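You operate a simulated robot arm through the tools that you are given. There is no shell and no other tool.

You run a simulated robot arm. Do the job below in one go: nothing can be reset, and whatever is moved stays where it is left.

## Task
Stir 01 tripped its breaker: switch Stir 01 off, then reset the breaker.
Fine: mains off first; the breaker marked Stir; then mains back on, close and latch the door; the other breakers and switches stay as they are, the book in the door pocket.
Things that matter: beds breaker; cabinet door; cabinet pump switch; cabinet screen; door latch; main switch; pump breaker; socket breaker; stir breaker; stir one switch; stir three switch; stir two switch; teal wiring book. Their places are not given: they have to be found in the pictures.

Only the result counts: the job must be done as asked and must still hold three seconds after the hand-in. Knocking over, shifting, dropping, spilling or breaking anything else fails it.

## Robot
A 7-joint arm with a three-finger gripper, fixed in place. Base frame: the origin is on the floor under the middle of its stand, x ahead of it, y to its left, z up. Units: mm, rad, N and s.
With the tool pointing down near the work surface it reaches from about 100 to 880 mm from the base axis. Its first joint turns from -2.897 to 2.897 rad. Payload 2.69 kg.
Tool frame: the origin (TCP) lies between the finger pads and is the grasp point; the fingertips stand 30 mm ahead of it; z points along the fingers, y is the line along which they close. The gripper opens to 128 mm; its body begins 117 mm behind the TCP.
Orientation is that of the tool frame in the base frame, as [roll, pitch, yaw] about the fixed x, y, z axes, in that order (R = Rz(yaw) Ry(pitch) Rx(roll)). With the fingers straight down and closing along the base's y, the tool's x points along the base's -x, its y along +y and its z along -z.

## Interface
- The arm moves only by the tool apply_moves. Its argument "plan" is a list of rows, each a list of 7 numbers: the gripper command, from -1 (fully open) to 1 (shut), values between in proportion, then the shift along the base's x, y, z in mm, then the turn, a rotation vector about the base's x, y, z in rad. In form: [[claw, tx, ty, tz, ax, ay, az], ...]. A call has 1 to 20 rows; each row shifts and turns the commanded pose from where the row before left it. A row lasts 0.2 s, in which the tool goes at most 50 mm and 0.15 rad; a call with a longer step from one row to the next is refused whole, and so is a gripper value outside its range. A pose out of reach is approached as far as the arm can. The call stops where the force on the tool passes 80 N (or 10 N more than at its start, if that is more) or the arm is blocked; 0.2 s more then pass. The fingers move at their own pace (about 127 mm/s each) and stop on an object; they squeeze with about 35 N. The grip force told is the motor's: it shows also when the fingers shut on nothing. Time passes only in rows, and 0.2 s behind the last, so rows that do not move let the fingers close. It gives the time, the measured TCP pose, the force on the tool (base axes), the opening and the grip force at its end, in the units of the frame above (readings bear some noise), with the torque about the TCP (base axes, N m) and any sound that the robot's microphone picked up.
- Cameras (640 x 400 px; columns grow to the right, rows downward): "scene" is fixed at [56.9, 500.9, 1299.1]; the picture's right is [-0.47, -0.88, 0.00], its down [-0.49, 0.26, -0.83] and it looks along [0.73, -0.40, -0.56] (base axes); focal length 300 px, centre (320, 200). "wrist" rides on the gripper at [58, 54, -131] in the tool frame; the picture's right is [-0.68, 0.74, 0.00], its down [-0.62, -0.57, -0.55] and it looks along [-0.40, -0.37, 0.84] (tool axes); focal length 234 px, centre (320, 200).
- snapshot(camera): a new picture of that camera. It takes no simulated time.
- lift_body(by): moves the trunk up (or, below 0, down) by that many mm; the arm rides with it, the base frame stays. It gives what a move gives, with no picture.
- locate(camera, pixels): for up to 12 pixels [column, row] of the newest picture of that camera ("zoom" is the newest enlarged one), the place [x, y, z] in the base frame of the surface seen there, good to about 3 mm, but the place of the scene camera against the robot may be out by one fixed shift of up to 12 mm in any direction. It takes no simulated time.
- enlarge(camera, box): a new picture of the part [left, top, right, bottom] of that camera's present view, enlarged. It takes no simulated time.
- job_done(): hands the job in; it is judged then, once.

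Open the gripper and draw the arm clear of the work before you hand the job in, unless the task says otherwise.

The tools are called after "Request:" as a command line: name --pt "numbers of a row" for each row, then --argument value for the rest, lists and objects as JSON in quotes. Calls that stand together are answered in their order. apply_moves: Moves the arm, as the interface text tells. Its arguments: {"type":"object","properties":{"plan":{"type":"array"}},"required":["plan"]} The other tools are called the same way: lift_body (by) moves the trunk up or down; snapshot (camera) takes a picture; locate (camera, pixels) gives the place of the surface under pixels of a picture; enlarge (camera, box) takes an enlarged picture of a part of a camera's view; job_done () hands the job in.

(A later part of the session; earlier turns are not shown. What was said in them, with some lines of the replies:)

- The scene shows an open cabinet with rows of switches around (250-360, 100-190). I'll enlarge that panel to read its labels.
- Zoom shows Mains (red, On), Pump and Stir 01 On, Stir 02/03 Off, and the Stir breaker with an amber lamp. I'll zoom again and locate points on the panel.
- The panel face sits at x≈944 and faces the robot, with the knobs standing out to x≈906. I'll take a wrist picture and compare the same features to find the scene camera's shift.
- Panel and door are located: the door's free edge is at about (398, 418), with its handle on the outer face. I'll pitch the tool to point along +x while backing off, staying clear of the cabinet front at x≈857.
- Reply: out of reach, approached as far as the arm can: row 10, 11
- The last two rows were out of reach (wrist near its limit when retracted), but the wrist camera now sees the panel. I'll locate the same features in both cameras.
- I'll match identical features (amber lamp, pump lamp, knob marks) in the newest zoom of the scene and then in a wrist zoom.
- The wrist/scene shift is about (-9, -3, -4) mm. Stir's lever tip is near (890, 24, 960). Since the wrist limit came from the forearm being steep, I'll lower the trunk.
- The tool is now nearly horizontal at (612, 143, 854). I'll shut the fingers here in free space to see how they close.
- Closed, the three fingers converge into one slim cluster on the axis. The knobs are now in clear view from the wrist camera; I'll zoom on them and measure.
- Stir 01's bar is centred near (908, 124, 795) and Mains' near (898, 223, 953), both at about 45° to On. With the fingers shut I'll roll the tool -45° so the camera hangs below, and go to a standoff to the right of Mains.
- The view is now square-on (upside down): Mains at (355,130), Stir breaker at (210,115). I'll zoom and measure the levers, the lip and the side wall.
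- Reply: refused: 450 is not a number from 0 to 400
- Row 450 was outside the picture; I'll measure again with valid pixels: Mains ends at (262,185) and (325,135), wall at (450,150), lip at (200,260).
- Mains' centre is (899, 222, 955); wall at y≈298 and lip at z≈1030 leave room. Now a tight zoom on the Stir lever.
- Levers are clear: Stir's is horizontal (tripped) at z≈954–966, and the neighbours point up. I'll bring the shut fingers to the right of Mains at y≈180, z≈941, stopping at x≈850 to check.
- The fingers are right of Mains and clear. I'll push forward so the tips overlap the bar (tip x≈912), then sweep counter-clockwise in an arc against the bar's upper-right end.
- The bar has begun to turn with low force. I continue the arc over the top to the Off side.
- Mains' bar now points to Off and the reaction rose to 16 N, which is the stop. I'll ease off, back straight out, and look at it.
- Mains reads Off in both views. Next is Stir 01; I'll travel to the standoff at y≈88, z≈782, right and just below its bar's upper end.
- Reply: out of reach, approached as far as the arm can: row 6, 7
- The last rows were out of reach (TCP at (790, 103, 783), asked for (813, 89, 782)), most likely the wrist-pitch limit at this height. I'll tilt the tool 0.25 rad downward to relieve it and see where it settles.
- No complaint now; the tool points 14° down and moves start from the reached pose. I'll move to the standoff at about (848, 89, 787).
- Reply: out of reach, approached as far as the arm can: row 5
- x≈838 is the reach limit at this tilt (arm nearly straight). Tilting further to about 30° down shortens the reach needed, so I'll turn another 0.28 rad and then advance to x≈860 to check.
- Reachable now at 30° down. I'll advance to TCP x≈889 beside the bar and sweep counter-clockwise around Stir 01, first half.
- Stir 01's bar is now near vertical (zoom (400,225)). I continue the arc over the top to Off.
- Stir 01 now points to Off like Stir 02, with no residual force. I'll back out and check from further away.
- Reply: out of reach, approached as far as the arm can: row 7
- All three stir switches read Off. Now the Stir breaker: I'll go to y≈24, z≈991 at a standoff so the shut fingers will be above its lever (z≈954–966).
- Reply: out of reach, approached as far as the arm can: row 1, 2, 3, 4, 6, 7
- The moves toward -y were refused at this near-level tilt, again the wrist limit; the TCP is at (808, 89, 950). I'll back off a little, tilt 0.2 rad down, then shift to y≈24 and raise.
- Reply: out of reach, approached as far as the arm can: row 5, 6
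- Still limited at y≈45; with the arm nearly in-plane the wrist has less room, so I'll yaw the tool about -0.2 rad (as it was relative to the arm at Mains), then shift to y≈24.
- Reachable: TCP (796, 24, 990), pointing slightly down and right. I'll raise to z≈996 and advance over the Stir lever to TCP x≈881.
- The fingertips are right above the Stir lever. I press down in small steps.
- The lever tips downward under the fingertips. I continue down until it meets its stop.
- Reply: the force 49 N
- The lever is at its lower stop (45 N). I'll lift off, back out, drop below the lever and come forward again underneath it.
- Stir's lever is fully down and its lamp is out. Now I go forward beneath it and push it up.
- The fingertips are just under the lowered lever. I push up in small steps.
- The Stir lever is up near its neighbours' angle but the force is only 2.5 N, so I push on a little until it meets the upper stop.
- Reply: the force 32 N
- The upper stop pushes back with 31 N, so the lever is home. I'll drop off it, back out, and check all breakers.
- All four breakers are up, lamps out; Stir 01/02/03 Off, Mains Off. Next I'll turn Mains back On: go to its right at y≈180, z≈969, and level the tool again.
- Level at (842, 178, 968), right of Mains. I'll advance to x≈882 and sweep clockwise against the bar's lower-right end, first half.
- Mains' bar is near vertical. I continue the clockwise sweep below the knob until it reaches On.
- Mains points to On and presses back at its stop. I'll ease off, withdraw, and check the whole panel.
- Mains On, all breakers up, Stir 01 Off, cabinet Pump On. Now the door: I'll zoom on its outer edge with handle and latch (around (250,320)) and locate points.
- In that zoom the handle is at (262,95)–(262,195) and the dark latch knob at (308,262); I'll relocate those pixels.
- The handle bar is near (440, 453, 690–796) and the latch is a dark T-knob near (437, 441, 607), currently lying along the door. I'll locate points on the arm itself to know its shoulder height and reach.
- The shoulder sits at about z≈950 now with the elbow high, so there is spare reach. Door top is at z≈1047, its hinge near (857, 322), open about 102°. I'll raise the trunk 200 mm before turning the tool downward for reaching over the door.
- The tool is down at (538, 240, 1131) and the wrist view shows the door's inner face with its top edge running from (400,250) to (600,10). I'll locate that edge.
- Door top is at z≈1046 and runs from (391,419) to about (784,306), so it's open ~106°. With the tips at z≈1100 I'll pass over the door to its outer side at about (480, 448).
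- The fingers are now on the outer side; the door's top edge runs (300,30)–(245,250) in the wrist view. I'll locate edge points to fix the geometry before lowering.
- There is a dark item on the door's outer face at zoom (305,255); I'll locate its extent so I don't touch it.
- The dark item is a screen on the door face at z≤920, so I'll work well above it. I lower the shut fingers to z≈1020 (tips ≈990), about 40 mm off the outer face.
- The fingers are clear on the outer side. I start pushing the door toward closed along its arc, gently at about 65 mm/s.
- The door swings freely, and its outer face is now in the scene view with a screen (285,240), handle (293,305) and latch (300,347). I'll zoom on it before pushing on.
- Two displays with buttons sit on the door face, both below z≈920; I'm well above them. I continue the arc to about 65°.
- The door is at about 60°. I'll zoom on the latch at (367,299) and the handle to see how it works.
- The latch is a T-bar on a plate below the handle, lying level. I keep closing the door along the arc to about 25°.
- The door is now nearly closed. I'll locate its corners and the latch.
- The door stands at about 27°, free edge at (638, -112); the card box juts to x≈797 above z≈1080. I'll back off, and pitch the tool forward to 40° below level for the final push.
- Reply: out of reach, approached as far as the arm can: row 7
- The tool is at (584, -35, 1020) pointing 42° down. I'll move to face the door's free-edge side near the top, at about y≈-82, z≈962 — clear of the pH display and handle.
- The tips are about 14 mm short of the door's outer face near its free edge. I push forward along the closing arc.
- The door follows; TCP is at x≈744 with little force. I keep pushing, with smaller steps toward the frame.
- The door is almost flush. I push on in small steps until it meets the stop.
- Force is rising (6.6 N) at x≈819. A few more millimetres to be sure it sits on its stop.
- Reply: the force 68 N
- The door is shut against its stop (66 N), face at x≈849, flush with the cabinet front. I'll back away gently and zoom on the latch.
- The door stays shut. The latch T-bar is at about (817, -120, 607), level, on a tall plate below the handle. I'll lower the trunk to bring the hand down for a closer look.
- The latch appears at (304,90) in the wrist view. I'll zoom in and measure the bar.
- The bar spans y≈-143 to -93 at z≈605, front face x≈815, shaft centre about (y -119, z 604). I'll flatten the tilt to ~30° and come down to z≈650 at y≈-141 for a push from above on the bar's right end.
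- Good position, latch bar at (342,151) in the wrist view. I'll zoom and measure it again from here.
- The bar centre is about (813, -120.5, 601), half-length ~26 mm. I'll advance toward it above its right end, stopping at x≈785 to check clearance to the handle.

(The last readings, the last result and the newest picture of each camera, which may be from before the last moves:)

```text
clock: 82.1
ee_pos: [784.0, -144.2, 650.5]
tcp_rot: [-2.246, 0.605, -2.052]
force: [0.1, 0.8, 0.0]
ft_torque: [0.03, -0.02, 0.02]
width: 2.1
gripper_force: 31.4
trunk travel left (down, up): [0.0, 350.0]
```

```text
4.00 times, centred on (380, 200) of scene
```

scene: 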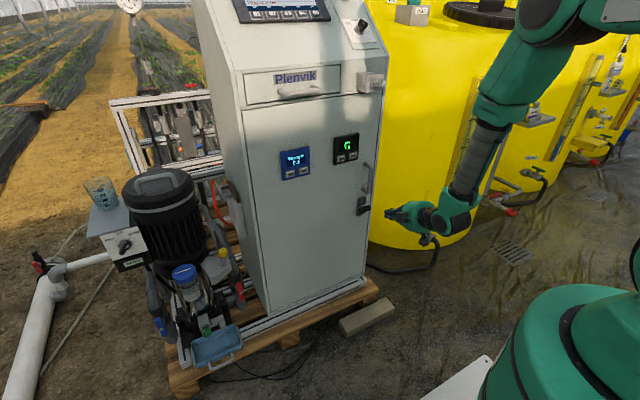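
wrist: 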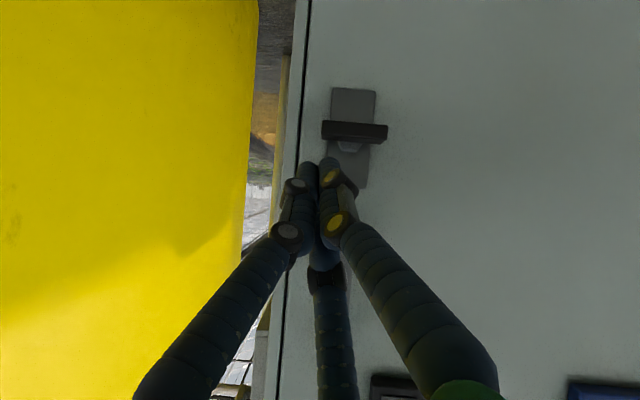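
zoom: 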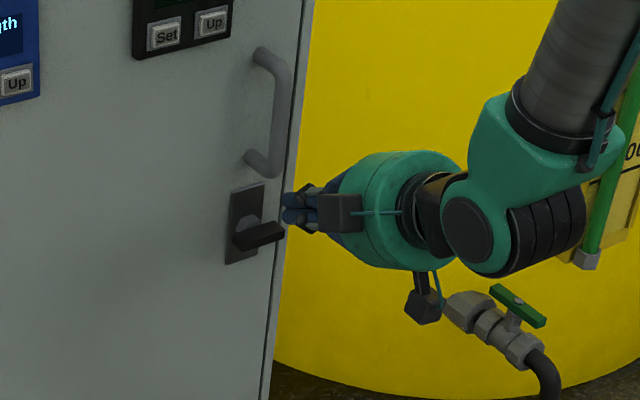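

Clear. I'll advance to x≈811 and press down on the right end in small steps, watching the force.

Request:
apply_moves --pt "1 14 1 0 0 0 0" --pt "1 13 1 0 0 0 0" --pt "1 0 0 -4 0 0 0" --pt "1 0 0 -4 0 0 0" --pt "1 0 0 -4 0 0 0" --pt "1 0 -1 -3 0 0 0" --pt "1 0 -1 -3 0 0 0"

Request:
snapshot --camera "wrist"

Request:
enlarge --camera "wrist" --box '[280, 80, 400, 200]'

Request:
enlarge --camera "scene" --box '[330, 160, 400, 240]'

```text
clock: 83.7
ee_pos: [810.8, -144.2, 631.8]
tcp_rot: [-2.245, 0.604, -2.051]
force: [-0.3, 1.1, 2.0]
ft_torque: [0.03, -0.03, 0.03]
width: 1.9
gripper_force: 31.2
trunk travel left (down, up): [0.0, 350.0]
```

```text
taken
```

wrist: 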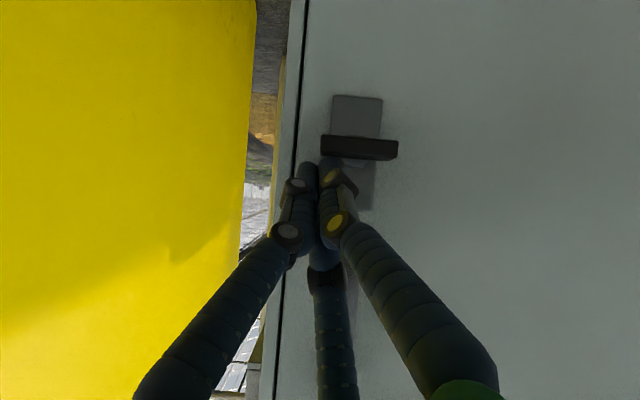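

```text
3.33 times, centred on (340, 140) of wrist
```

zoom: 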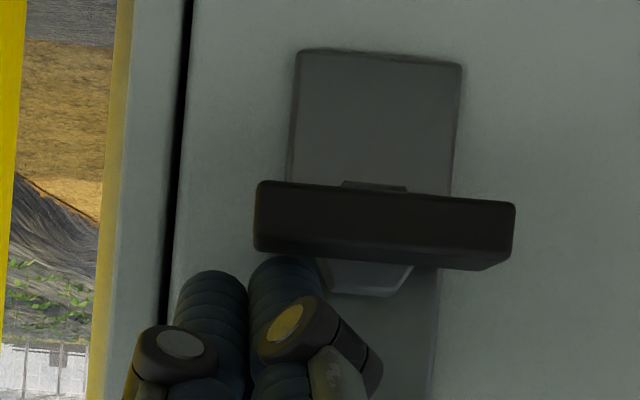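

```text
5.00 times, centred on (365, 200) of scene
```

zoom: 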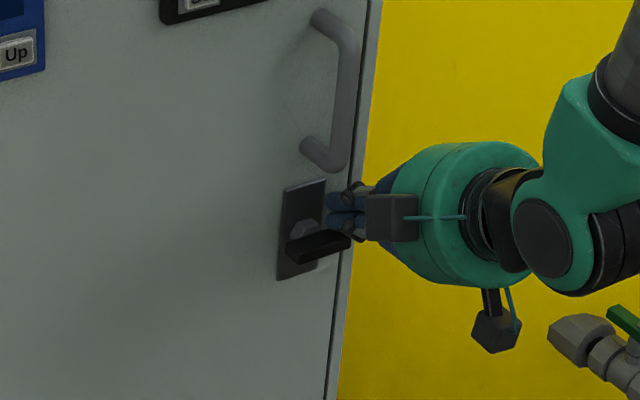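

Contact is just starting near the bar's very end. I'll lift 4 mm, shift 5 mm inward for a better bite, and press down again.

Request:
apply_moves --pt "1 0 0 4 0 0 0" --pt "1 0 5 0 0 0 0" --pt "1 0 0 -4 0 0 0" --pt "1 0 0 -3 0 0 0" --pt "1 0 -0.5 -3 0 0 0" --pt "1 0 -1 -3 0 0 0"

Request:
snapshot --camera "wrist"

Request:
enlarge --camera "wrist" --box '[280, 80, 400, 200]'

Request:
enlarge --camera "scene" --box '[330, 160, 400, 240]'

```text
clock: 85.1
ee_pos: [813.9, -138.9, 630.3]
tcp_rot: [-2.228, 0.609, -2.042]
force: [-21.6, 14.7, 67.2]
ft_torque: [0.83, -0.58, 0.33]
width: 1.8
gripper_force: 31.5
trunk travel left (down, up): [0.0, 350.0]
```

```text
taken
```

wrist: 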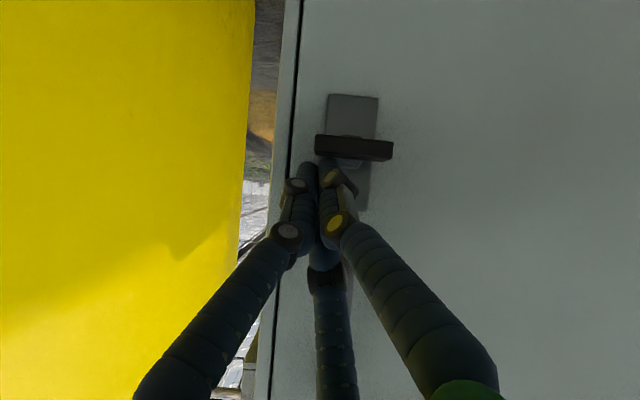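

```text
3.33 times, centred on (340, 140) of wrist
```

zoom: 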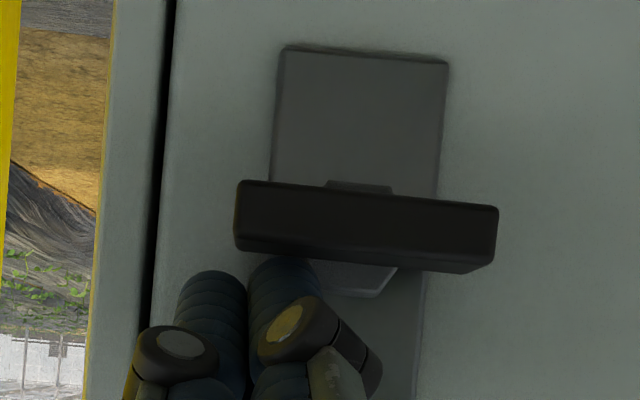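

```text
5.00 times, centred on (365, 200) of scene
```

zoom: 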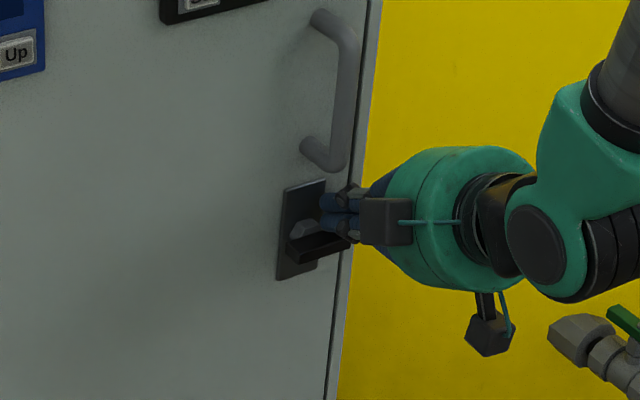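

Pressing the right end down met a hard stop at 67 N without turning, so the latch turns the other way. I'll lift off, back out and move above the left end (y≈-98).

Request:
apply_moves --pt "1 0 0 5 0 0 0" --pt "1 -3 -2 10 0 0 0" --pt "1 -15 0 4 0 0 0" --pt "1 -15 4 0 0 0 0" --pt "1 0 18 0 0 0 0" --pt "1 0 20 0 0 0 0" --pt "1 0 0 0 0 0 0"

Request:
snapshot --camera "wrist"

Request:
enlarge --camera "wrist" --box '[240, 60, 400, 200]'

Request:
enlarge --camera "scene" --box '[330, 160, 400, 240]'

```text
clock: 86.7
ee_pos: [778.1, -99.2, 642.5]
tcp_rot: [-2.243, 0.604, -2.055]
force: [0.1, 0.5, 0.0]
ft_torque: [-0.02, -0.01, -0.01]
width: 2.1
gripper_force: 31.9
trunk travel left (down, up): [0.0, 350.0]
```

```text
taken
```

wrist: 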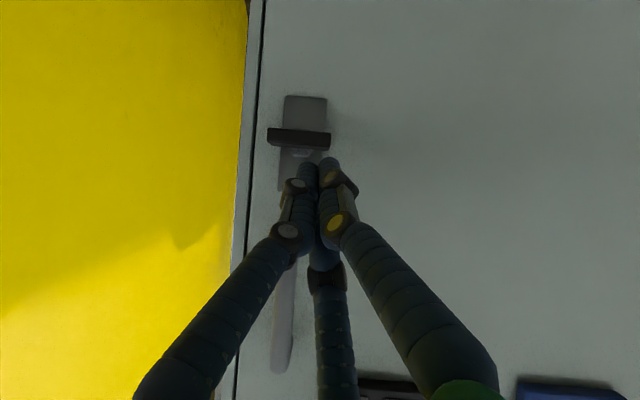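

```text
2.86 times, centred on (320, 130) of wrist
```

zoom: 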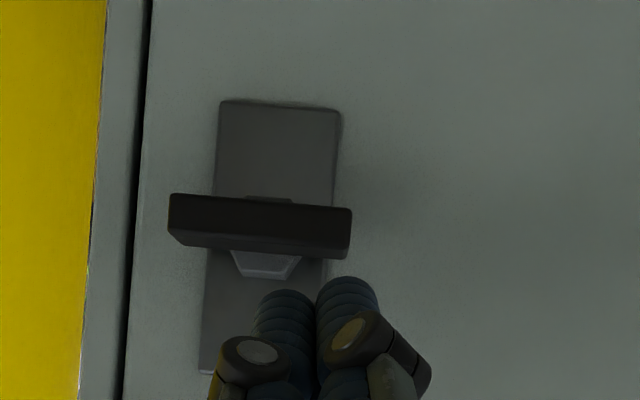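

```text
5.00 times, centred on (365, 200) of scene
```

zoom: 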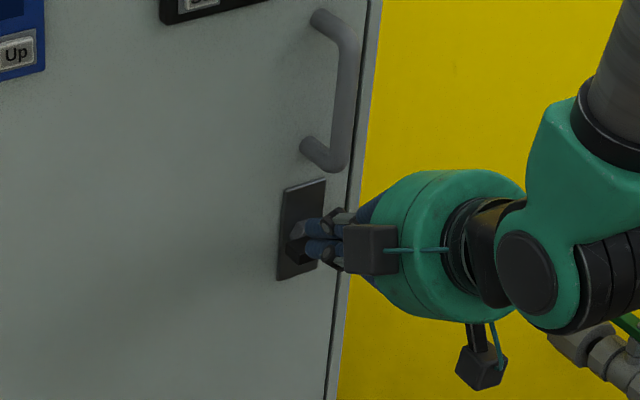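

I'm above the bar's left end. I go forward to x≈811 and press down in small steps.

Request:
apply_moves --pt "1 0 0 6 0 0 0" --pt "1 17 0 0 0 0 0" --pt "1 16 0 0 0 0 0" --pt "1 0 0 -5 0 0 0" --pt "1 0 0 -5 0 0 0" --pt "1 0 0 -4 0 0 0" --pt "1 0 0.5 -4 0 0 0"

Request:
snapshot --camera "wrist"

Request:
enlarge --camera "wrist" --box '[240, 60, 400, 200]'

```text
clock: 88.3
ee_pos: [810.8, -98.1, 630.8]
tcp_rot: [-2.243, 0.605, -2.049]
force: [0.4, -1.0, 2.1]
ft_torque: [0.02, -0.05, 0.0]
width: 2.2
gripper_force: 31.5
trunk travel left (down, up): [0.0, 350.0]
```

```text
taken
```

wrist: 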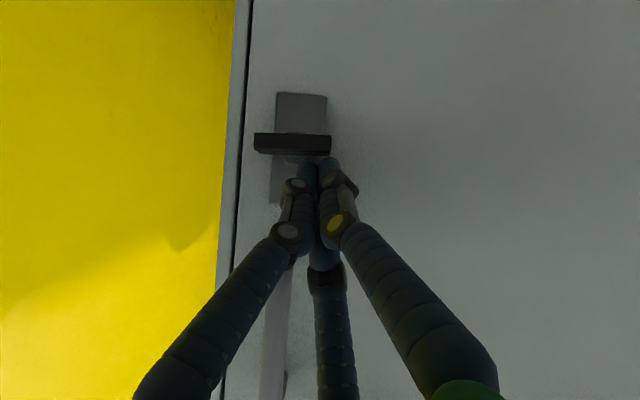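

```text
2.86 times, centred on (320, 130) of wrist
```

zoom: 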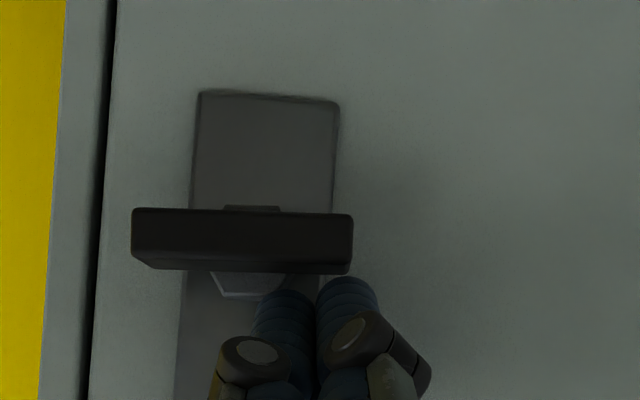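

The bar yields slightly here with only 2 N. I continue counter-clockwise along an arc around the shaft.

Request:
apply_moves --pt "1 0 1.5 -3.5 0 0 0" --pt "1 0 2 -4 0 0 0" --pt "1 0 2.5 -4 0 0 0" --pt "1 0 2 -4 0 0 0" --pt "1 0 1 -4 0 0 0"

Request:
snapshot --camera "wrist"

Request:
enlarge --camera "wrist" --box '[240, 60, 400, 200]'

Request:
enlarge --camera "scene" --box '[330, 160, 400, 240]'

```text
clock: 89.5
ee_pos: [811.8, -91.0, 609.6]
tcp_rot: [-2.247, 0.605, -2.052]
force: [0.0, 0.2, -0.3]
ft_torque: [0.03, -0.06, -0.02]
width: 1.8
gripper_force: 30.9
trunk travel left (down, up): [0.0, 350.0]
```

```text
taken
```

wrist: 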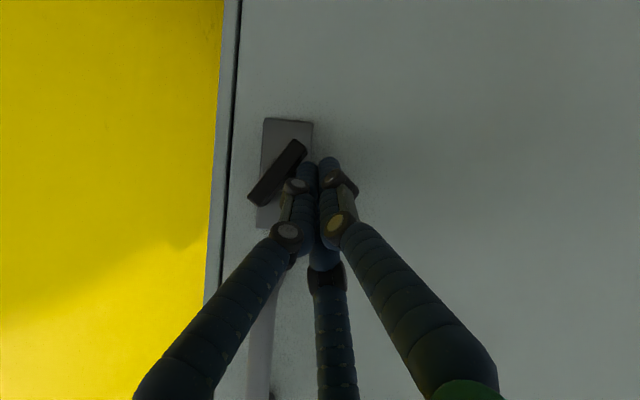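

```text
2.86 times, centred on (320, 130) of wrist
```

zoom: 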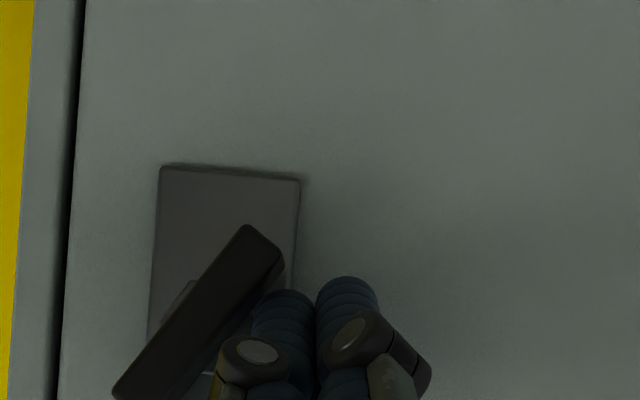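

```text
5.00 times, centred on (365, 200) of scene
```

zoom: 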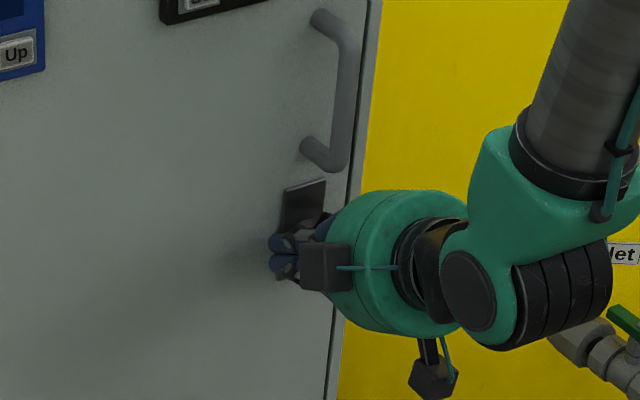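

The latch bar has turned about 50° counter-clockwise. I continue the arc, now sweeping the lower end toward the right.

Request:
apply_moves --pt "1 0 0 -4 0 0 0" --pt "1 0 -0.8 -4 0 0 0" --pt "1 0 -1.5 -4 0 0 0" --pt "1 0 -2 -3.5 0 0 0" --pt "1 0 -3 -3 0 0 0" --pt "1 0 -3.5 -2.5 0 0 0"

Request:
snapshot --camera "wrist"

Request:
enlarge --camera "wrist" --box '[240, 60, 400, 200]'

Request:
enlarge --camera "scene" --box '[330, 160, 400, 240]'

```text
clock: 90.9
ee_pos: [811.4, -97.2, 590.6]
tcp_rot: [-2.241, 0.604, -2.042]
force: [-5.9, 48.1, 17.8]
ft_torque: [0.24, -0.23, 0.59]
width: 2.0
gripper_force: 31.5
trunk travel left (down, up): [0.0, 350.0]
```

```text
taken
```

wrist: 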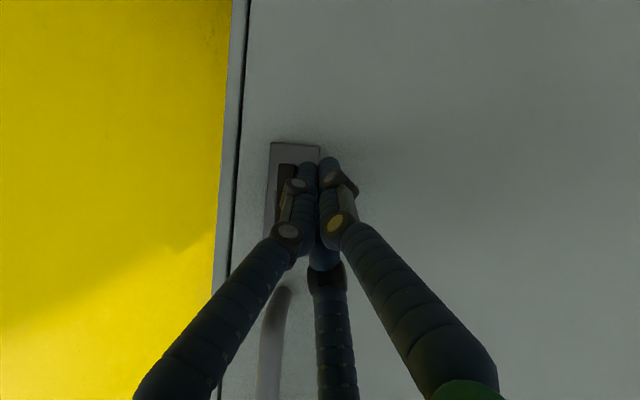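

```text
2.86 times, centred on (320, 130) of wrist
```

zoom: 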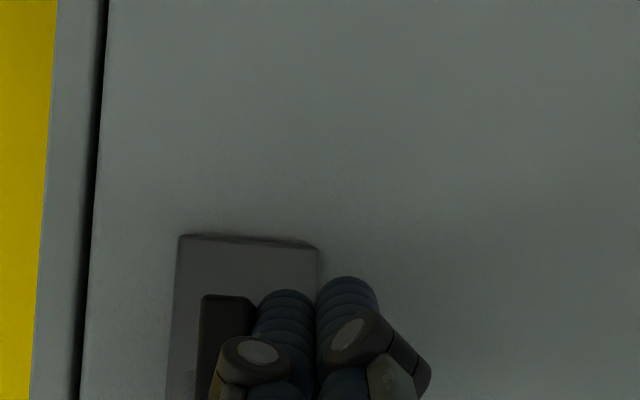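

```text
5.00 times, centred on (365, 200) of scene
```

zoom: 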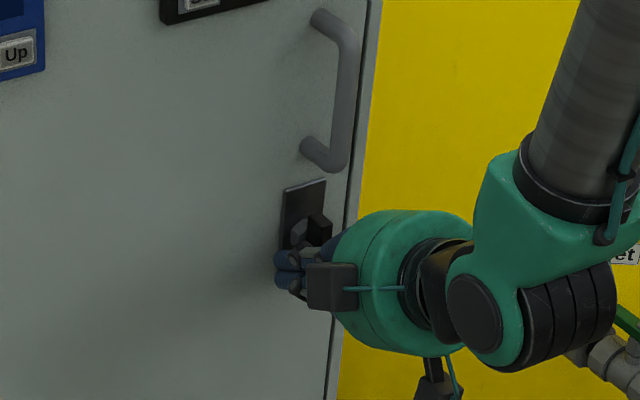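

The bar is vertical and pushes back with 48 N: its end stop. I'll ease off sideways, back out and check.

Request:
apply_moves --pt "1 0 6 0 0 0 0" --pt "1 -5 5 0 0 0 0" --pt "1 -25 5 0 0 0 0" --pt "1 -35 5 5 0 0 0" --pt "1 -40 5 10 0 0 0" --pt "1 -40 5 20 0 0 0" --pt "1 0 0 0 0 0 0"

Request:
snapshot --camera "wrist"

Request:
enlarge --camera "wrist" --box '[220, 60, 380, 200]'

Request:
snapshot --camera "scene"

Request:
enlarge --camera "scene" --box '[330, 160, 400, 240]'

```text
clock: 92.5
ee_pos: [666.1, -69.8, 623.7]
tcp_rot: [-2.245, 0.605, -2.053]
force: [0.4, 0.5, -0.9]
ft_torque: [0.0, 0.01, 0.04]
width: 2.2
gripper_force: 31.0
trunk travel left (down, up): [0.0, 350.0]
```

```text
taken
```

wrist: 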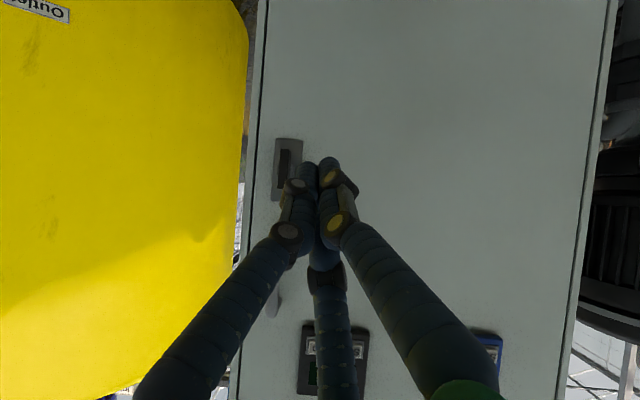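

```text
2.86 times, centred on (300, 130) of wrist
```

zoom: 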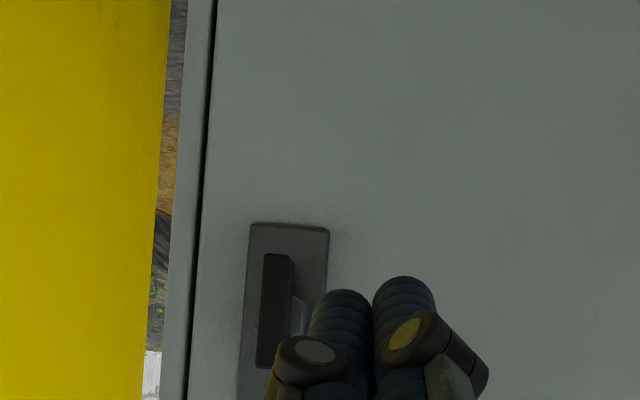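

```text
taken
```

scene: 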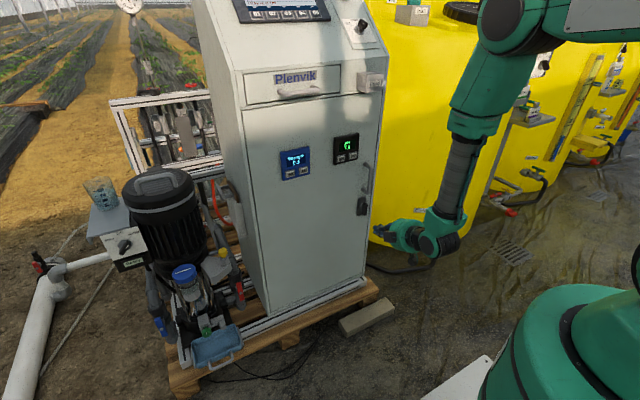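

```text
5.00 times, centred on (365, 200) of scene
```

zoom: 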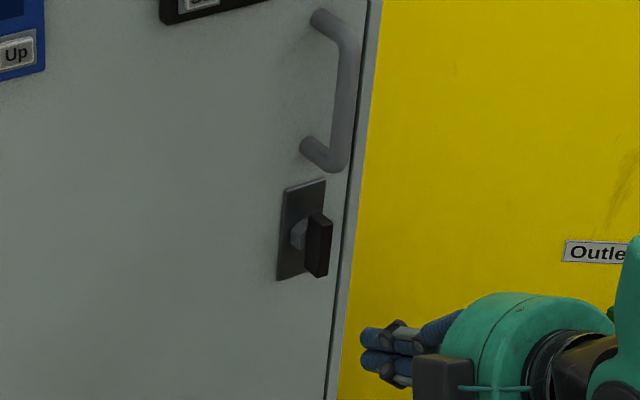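

The latch bar stands upright along its plate and the door stays flush. I'll check the top screen as far as the scene view shows, and the door displays.

Request:
enlarge --camera "scene" --box '[230, 0, 340, 60]'

Request:
enlarge --camera "scene" --box '[230, 90, 400, 230]'

```text
5.82 times, centred on (285, 30) of scene
```

zoom: 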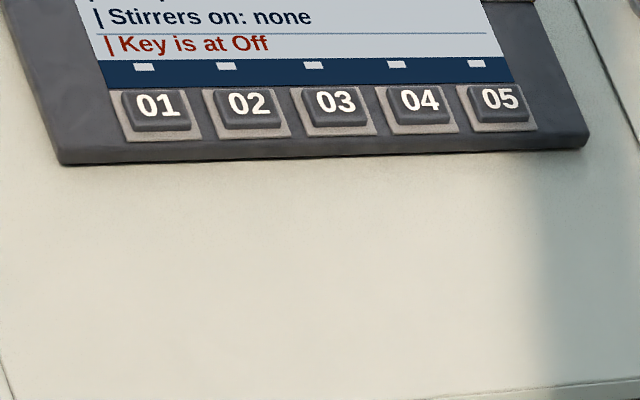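

```text
2.86 times, centred on (315, 160) of scene
```

zoom: 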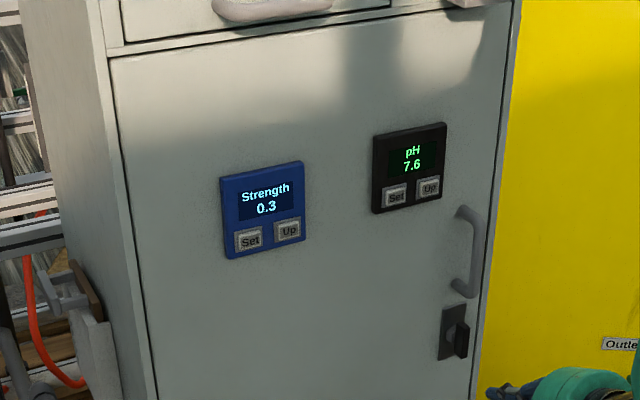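

Displays are unchanged, door and latch closed. I'll draw the arm back, open the fingers, and raise the trunk to view the top screen for a last check.

Request:
apply_moves --pt "1 -30 15 15 0 0 0" --pt "1 -30 15 15 0 0 0" --pt "0 -20 15 15 0 0 0" --pt "-1 -10 15 15 0 0 0" --pt "-1 0 10 10 0 0 0" --pt "-1 0 0 0 0 0 0" --pt "-1 0 0 0 0 0 0"

Request:
lift_body --by 350

Request:
snapshot --camera "wrist"

Request:
snapshot --camera "scene"

```text
clock: 94.1
ee_pos: [576.9, -0.1, 695.3]
tcp_rot: [-2.243, 0.605, -2.053]
force: [-0.1, -0.9, -0.2]
ft_torque: [0.0, -0.01, 0.02]
width: 128.1
gripper_force: 0.1
trunk travel left (down, up): [0.0, 350.0]
```

```text
clock: 97.5
ee_pos: [575.7, -0.2, 1045.0]
tcp_rot: [-2.243, 0.605, -2.052]
force: [-0.4, 0.1, 0.4]
ft_torque: [0.03, 0.0, 0.0]
width: 127.9
gripper_force: 0.1
trunk travel left (down, up): [-350.0, 0.0]
```

```text
taken
```

wrist: 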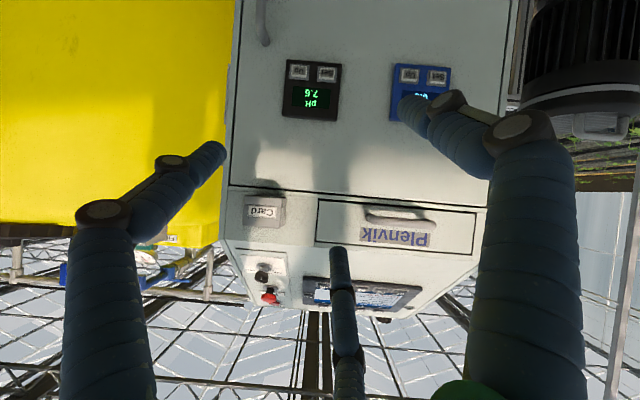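

```text
taken
```

scene: 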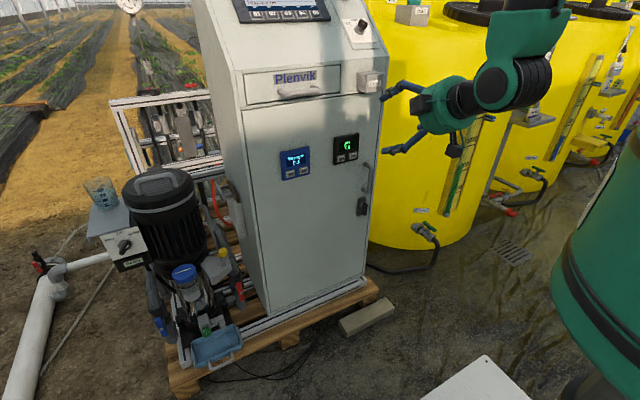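

The screen shows at a grazing angle at (365,292). I'll raise the hand about 250 mm in free space and tilt it down to read the screen.

Request:
apply_moves --pt "-1 -10 15 35 0 0.08 0" --pt "-1 -10 15 35 0 0.08 0" --pt "-1 -10 15 35 0 0.08 0" --pt "-1 -10 15 35 0 0.08 0" --pt "-1 -10 15 35 0 0.08 0" --pt "-1 -10 15 35 0 0.08 0" --pt "-1 -5 10 30 0 0 0" --pt "-1 0 0 0 0 0 0"

Request:
snapshot --camera "wrist"

```text
clock: 99.3
ee_pos: [510.1, 100.1, 1284.8]
tcp_rot: [-2.692, 0.336, -2.259]
force: [-1.6, -0.7, 0.9]
ft_torque: [-0.02, -0.07, -0.02]
width: 127.8
gripper_force: 0.0
trunk travel left (down, up): [-350.0, 0.0]
```

```text
taken
```

wrist: 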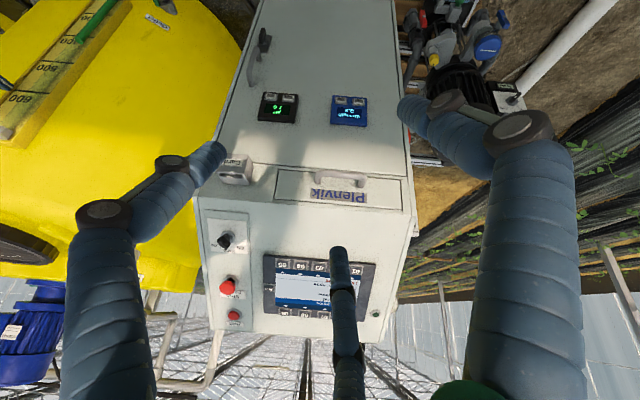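

The screen is now in view at (310,285), partly behind a finger. I'll zoom to read it and look at the door, latch and panel top.

Request:
enlarge --camera "wrist" --box '[255, 245, 385, 325]'

Request:
enlarge --camera "wrist" --box '[200, 0, 420, 240]'

```text
4.92 times, centred on (320, 285) of wrist
```

zoom: 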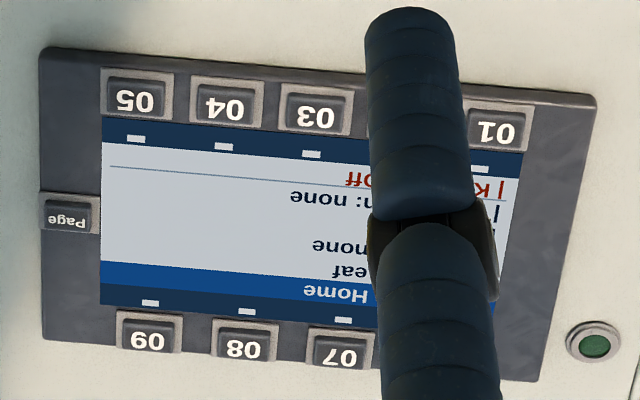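

```text
1.67 times, centred on (310, 120) of wrist
```

zoom: 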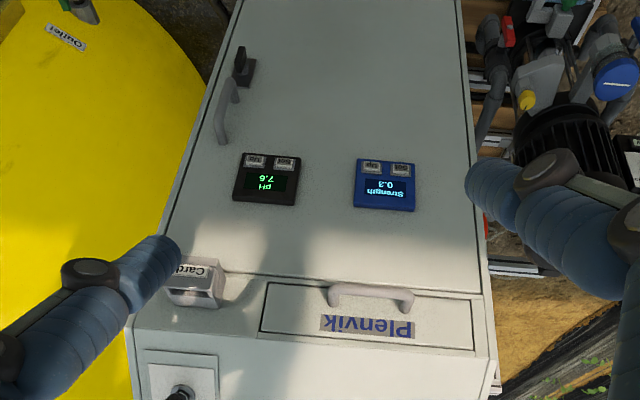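

The screen is lit on its home page with no fault, and the displays read as before. The door is flush and latched, the fingers are open and the arm stands well clear, so I hand the job in.

Request:
job_done

```text
The job is handed in.
```

I switched Stir 01 off and reset the Stir breaker, and I've handed the job in. I did the steps in this order:

1. **Mains off:** I turned Mains to Off before touching anything else.
2. **Stir 01 off:** its switch now points to Off.
3. **Stir breaker reset:** I pushed the lever down to its stop, then up until it was level with the others. Its amber lamp is out.
4. **Mains on:** I turned Mains back to On.
5. **Door closed and latched:** the door is flush with the cabinet. The latch bar now stands upright; it first met a hard stop turning the other way, so I turned it counter-clockwise.

In the last pictures before the door closed, the other breakers were still up, the Pump switch was On, and Stir 02 and Stir 03 were Off. After closing, the door displays still read pH 7.6 and Strength 0.3, and the top screen was lit; I could read only part of it and saw no fault there.

I could not see the book once the door was closing. It was in the pocket before that, and I swung the door slowly. The gripper is open and the arm is clear of the cabinet.
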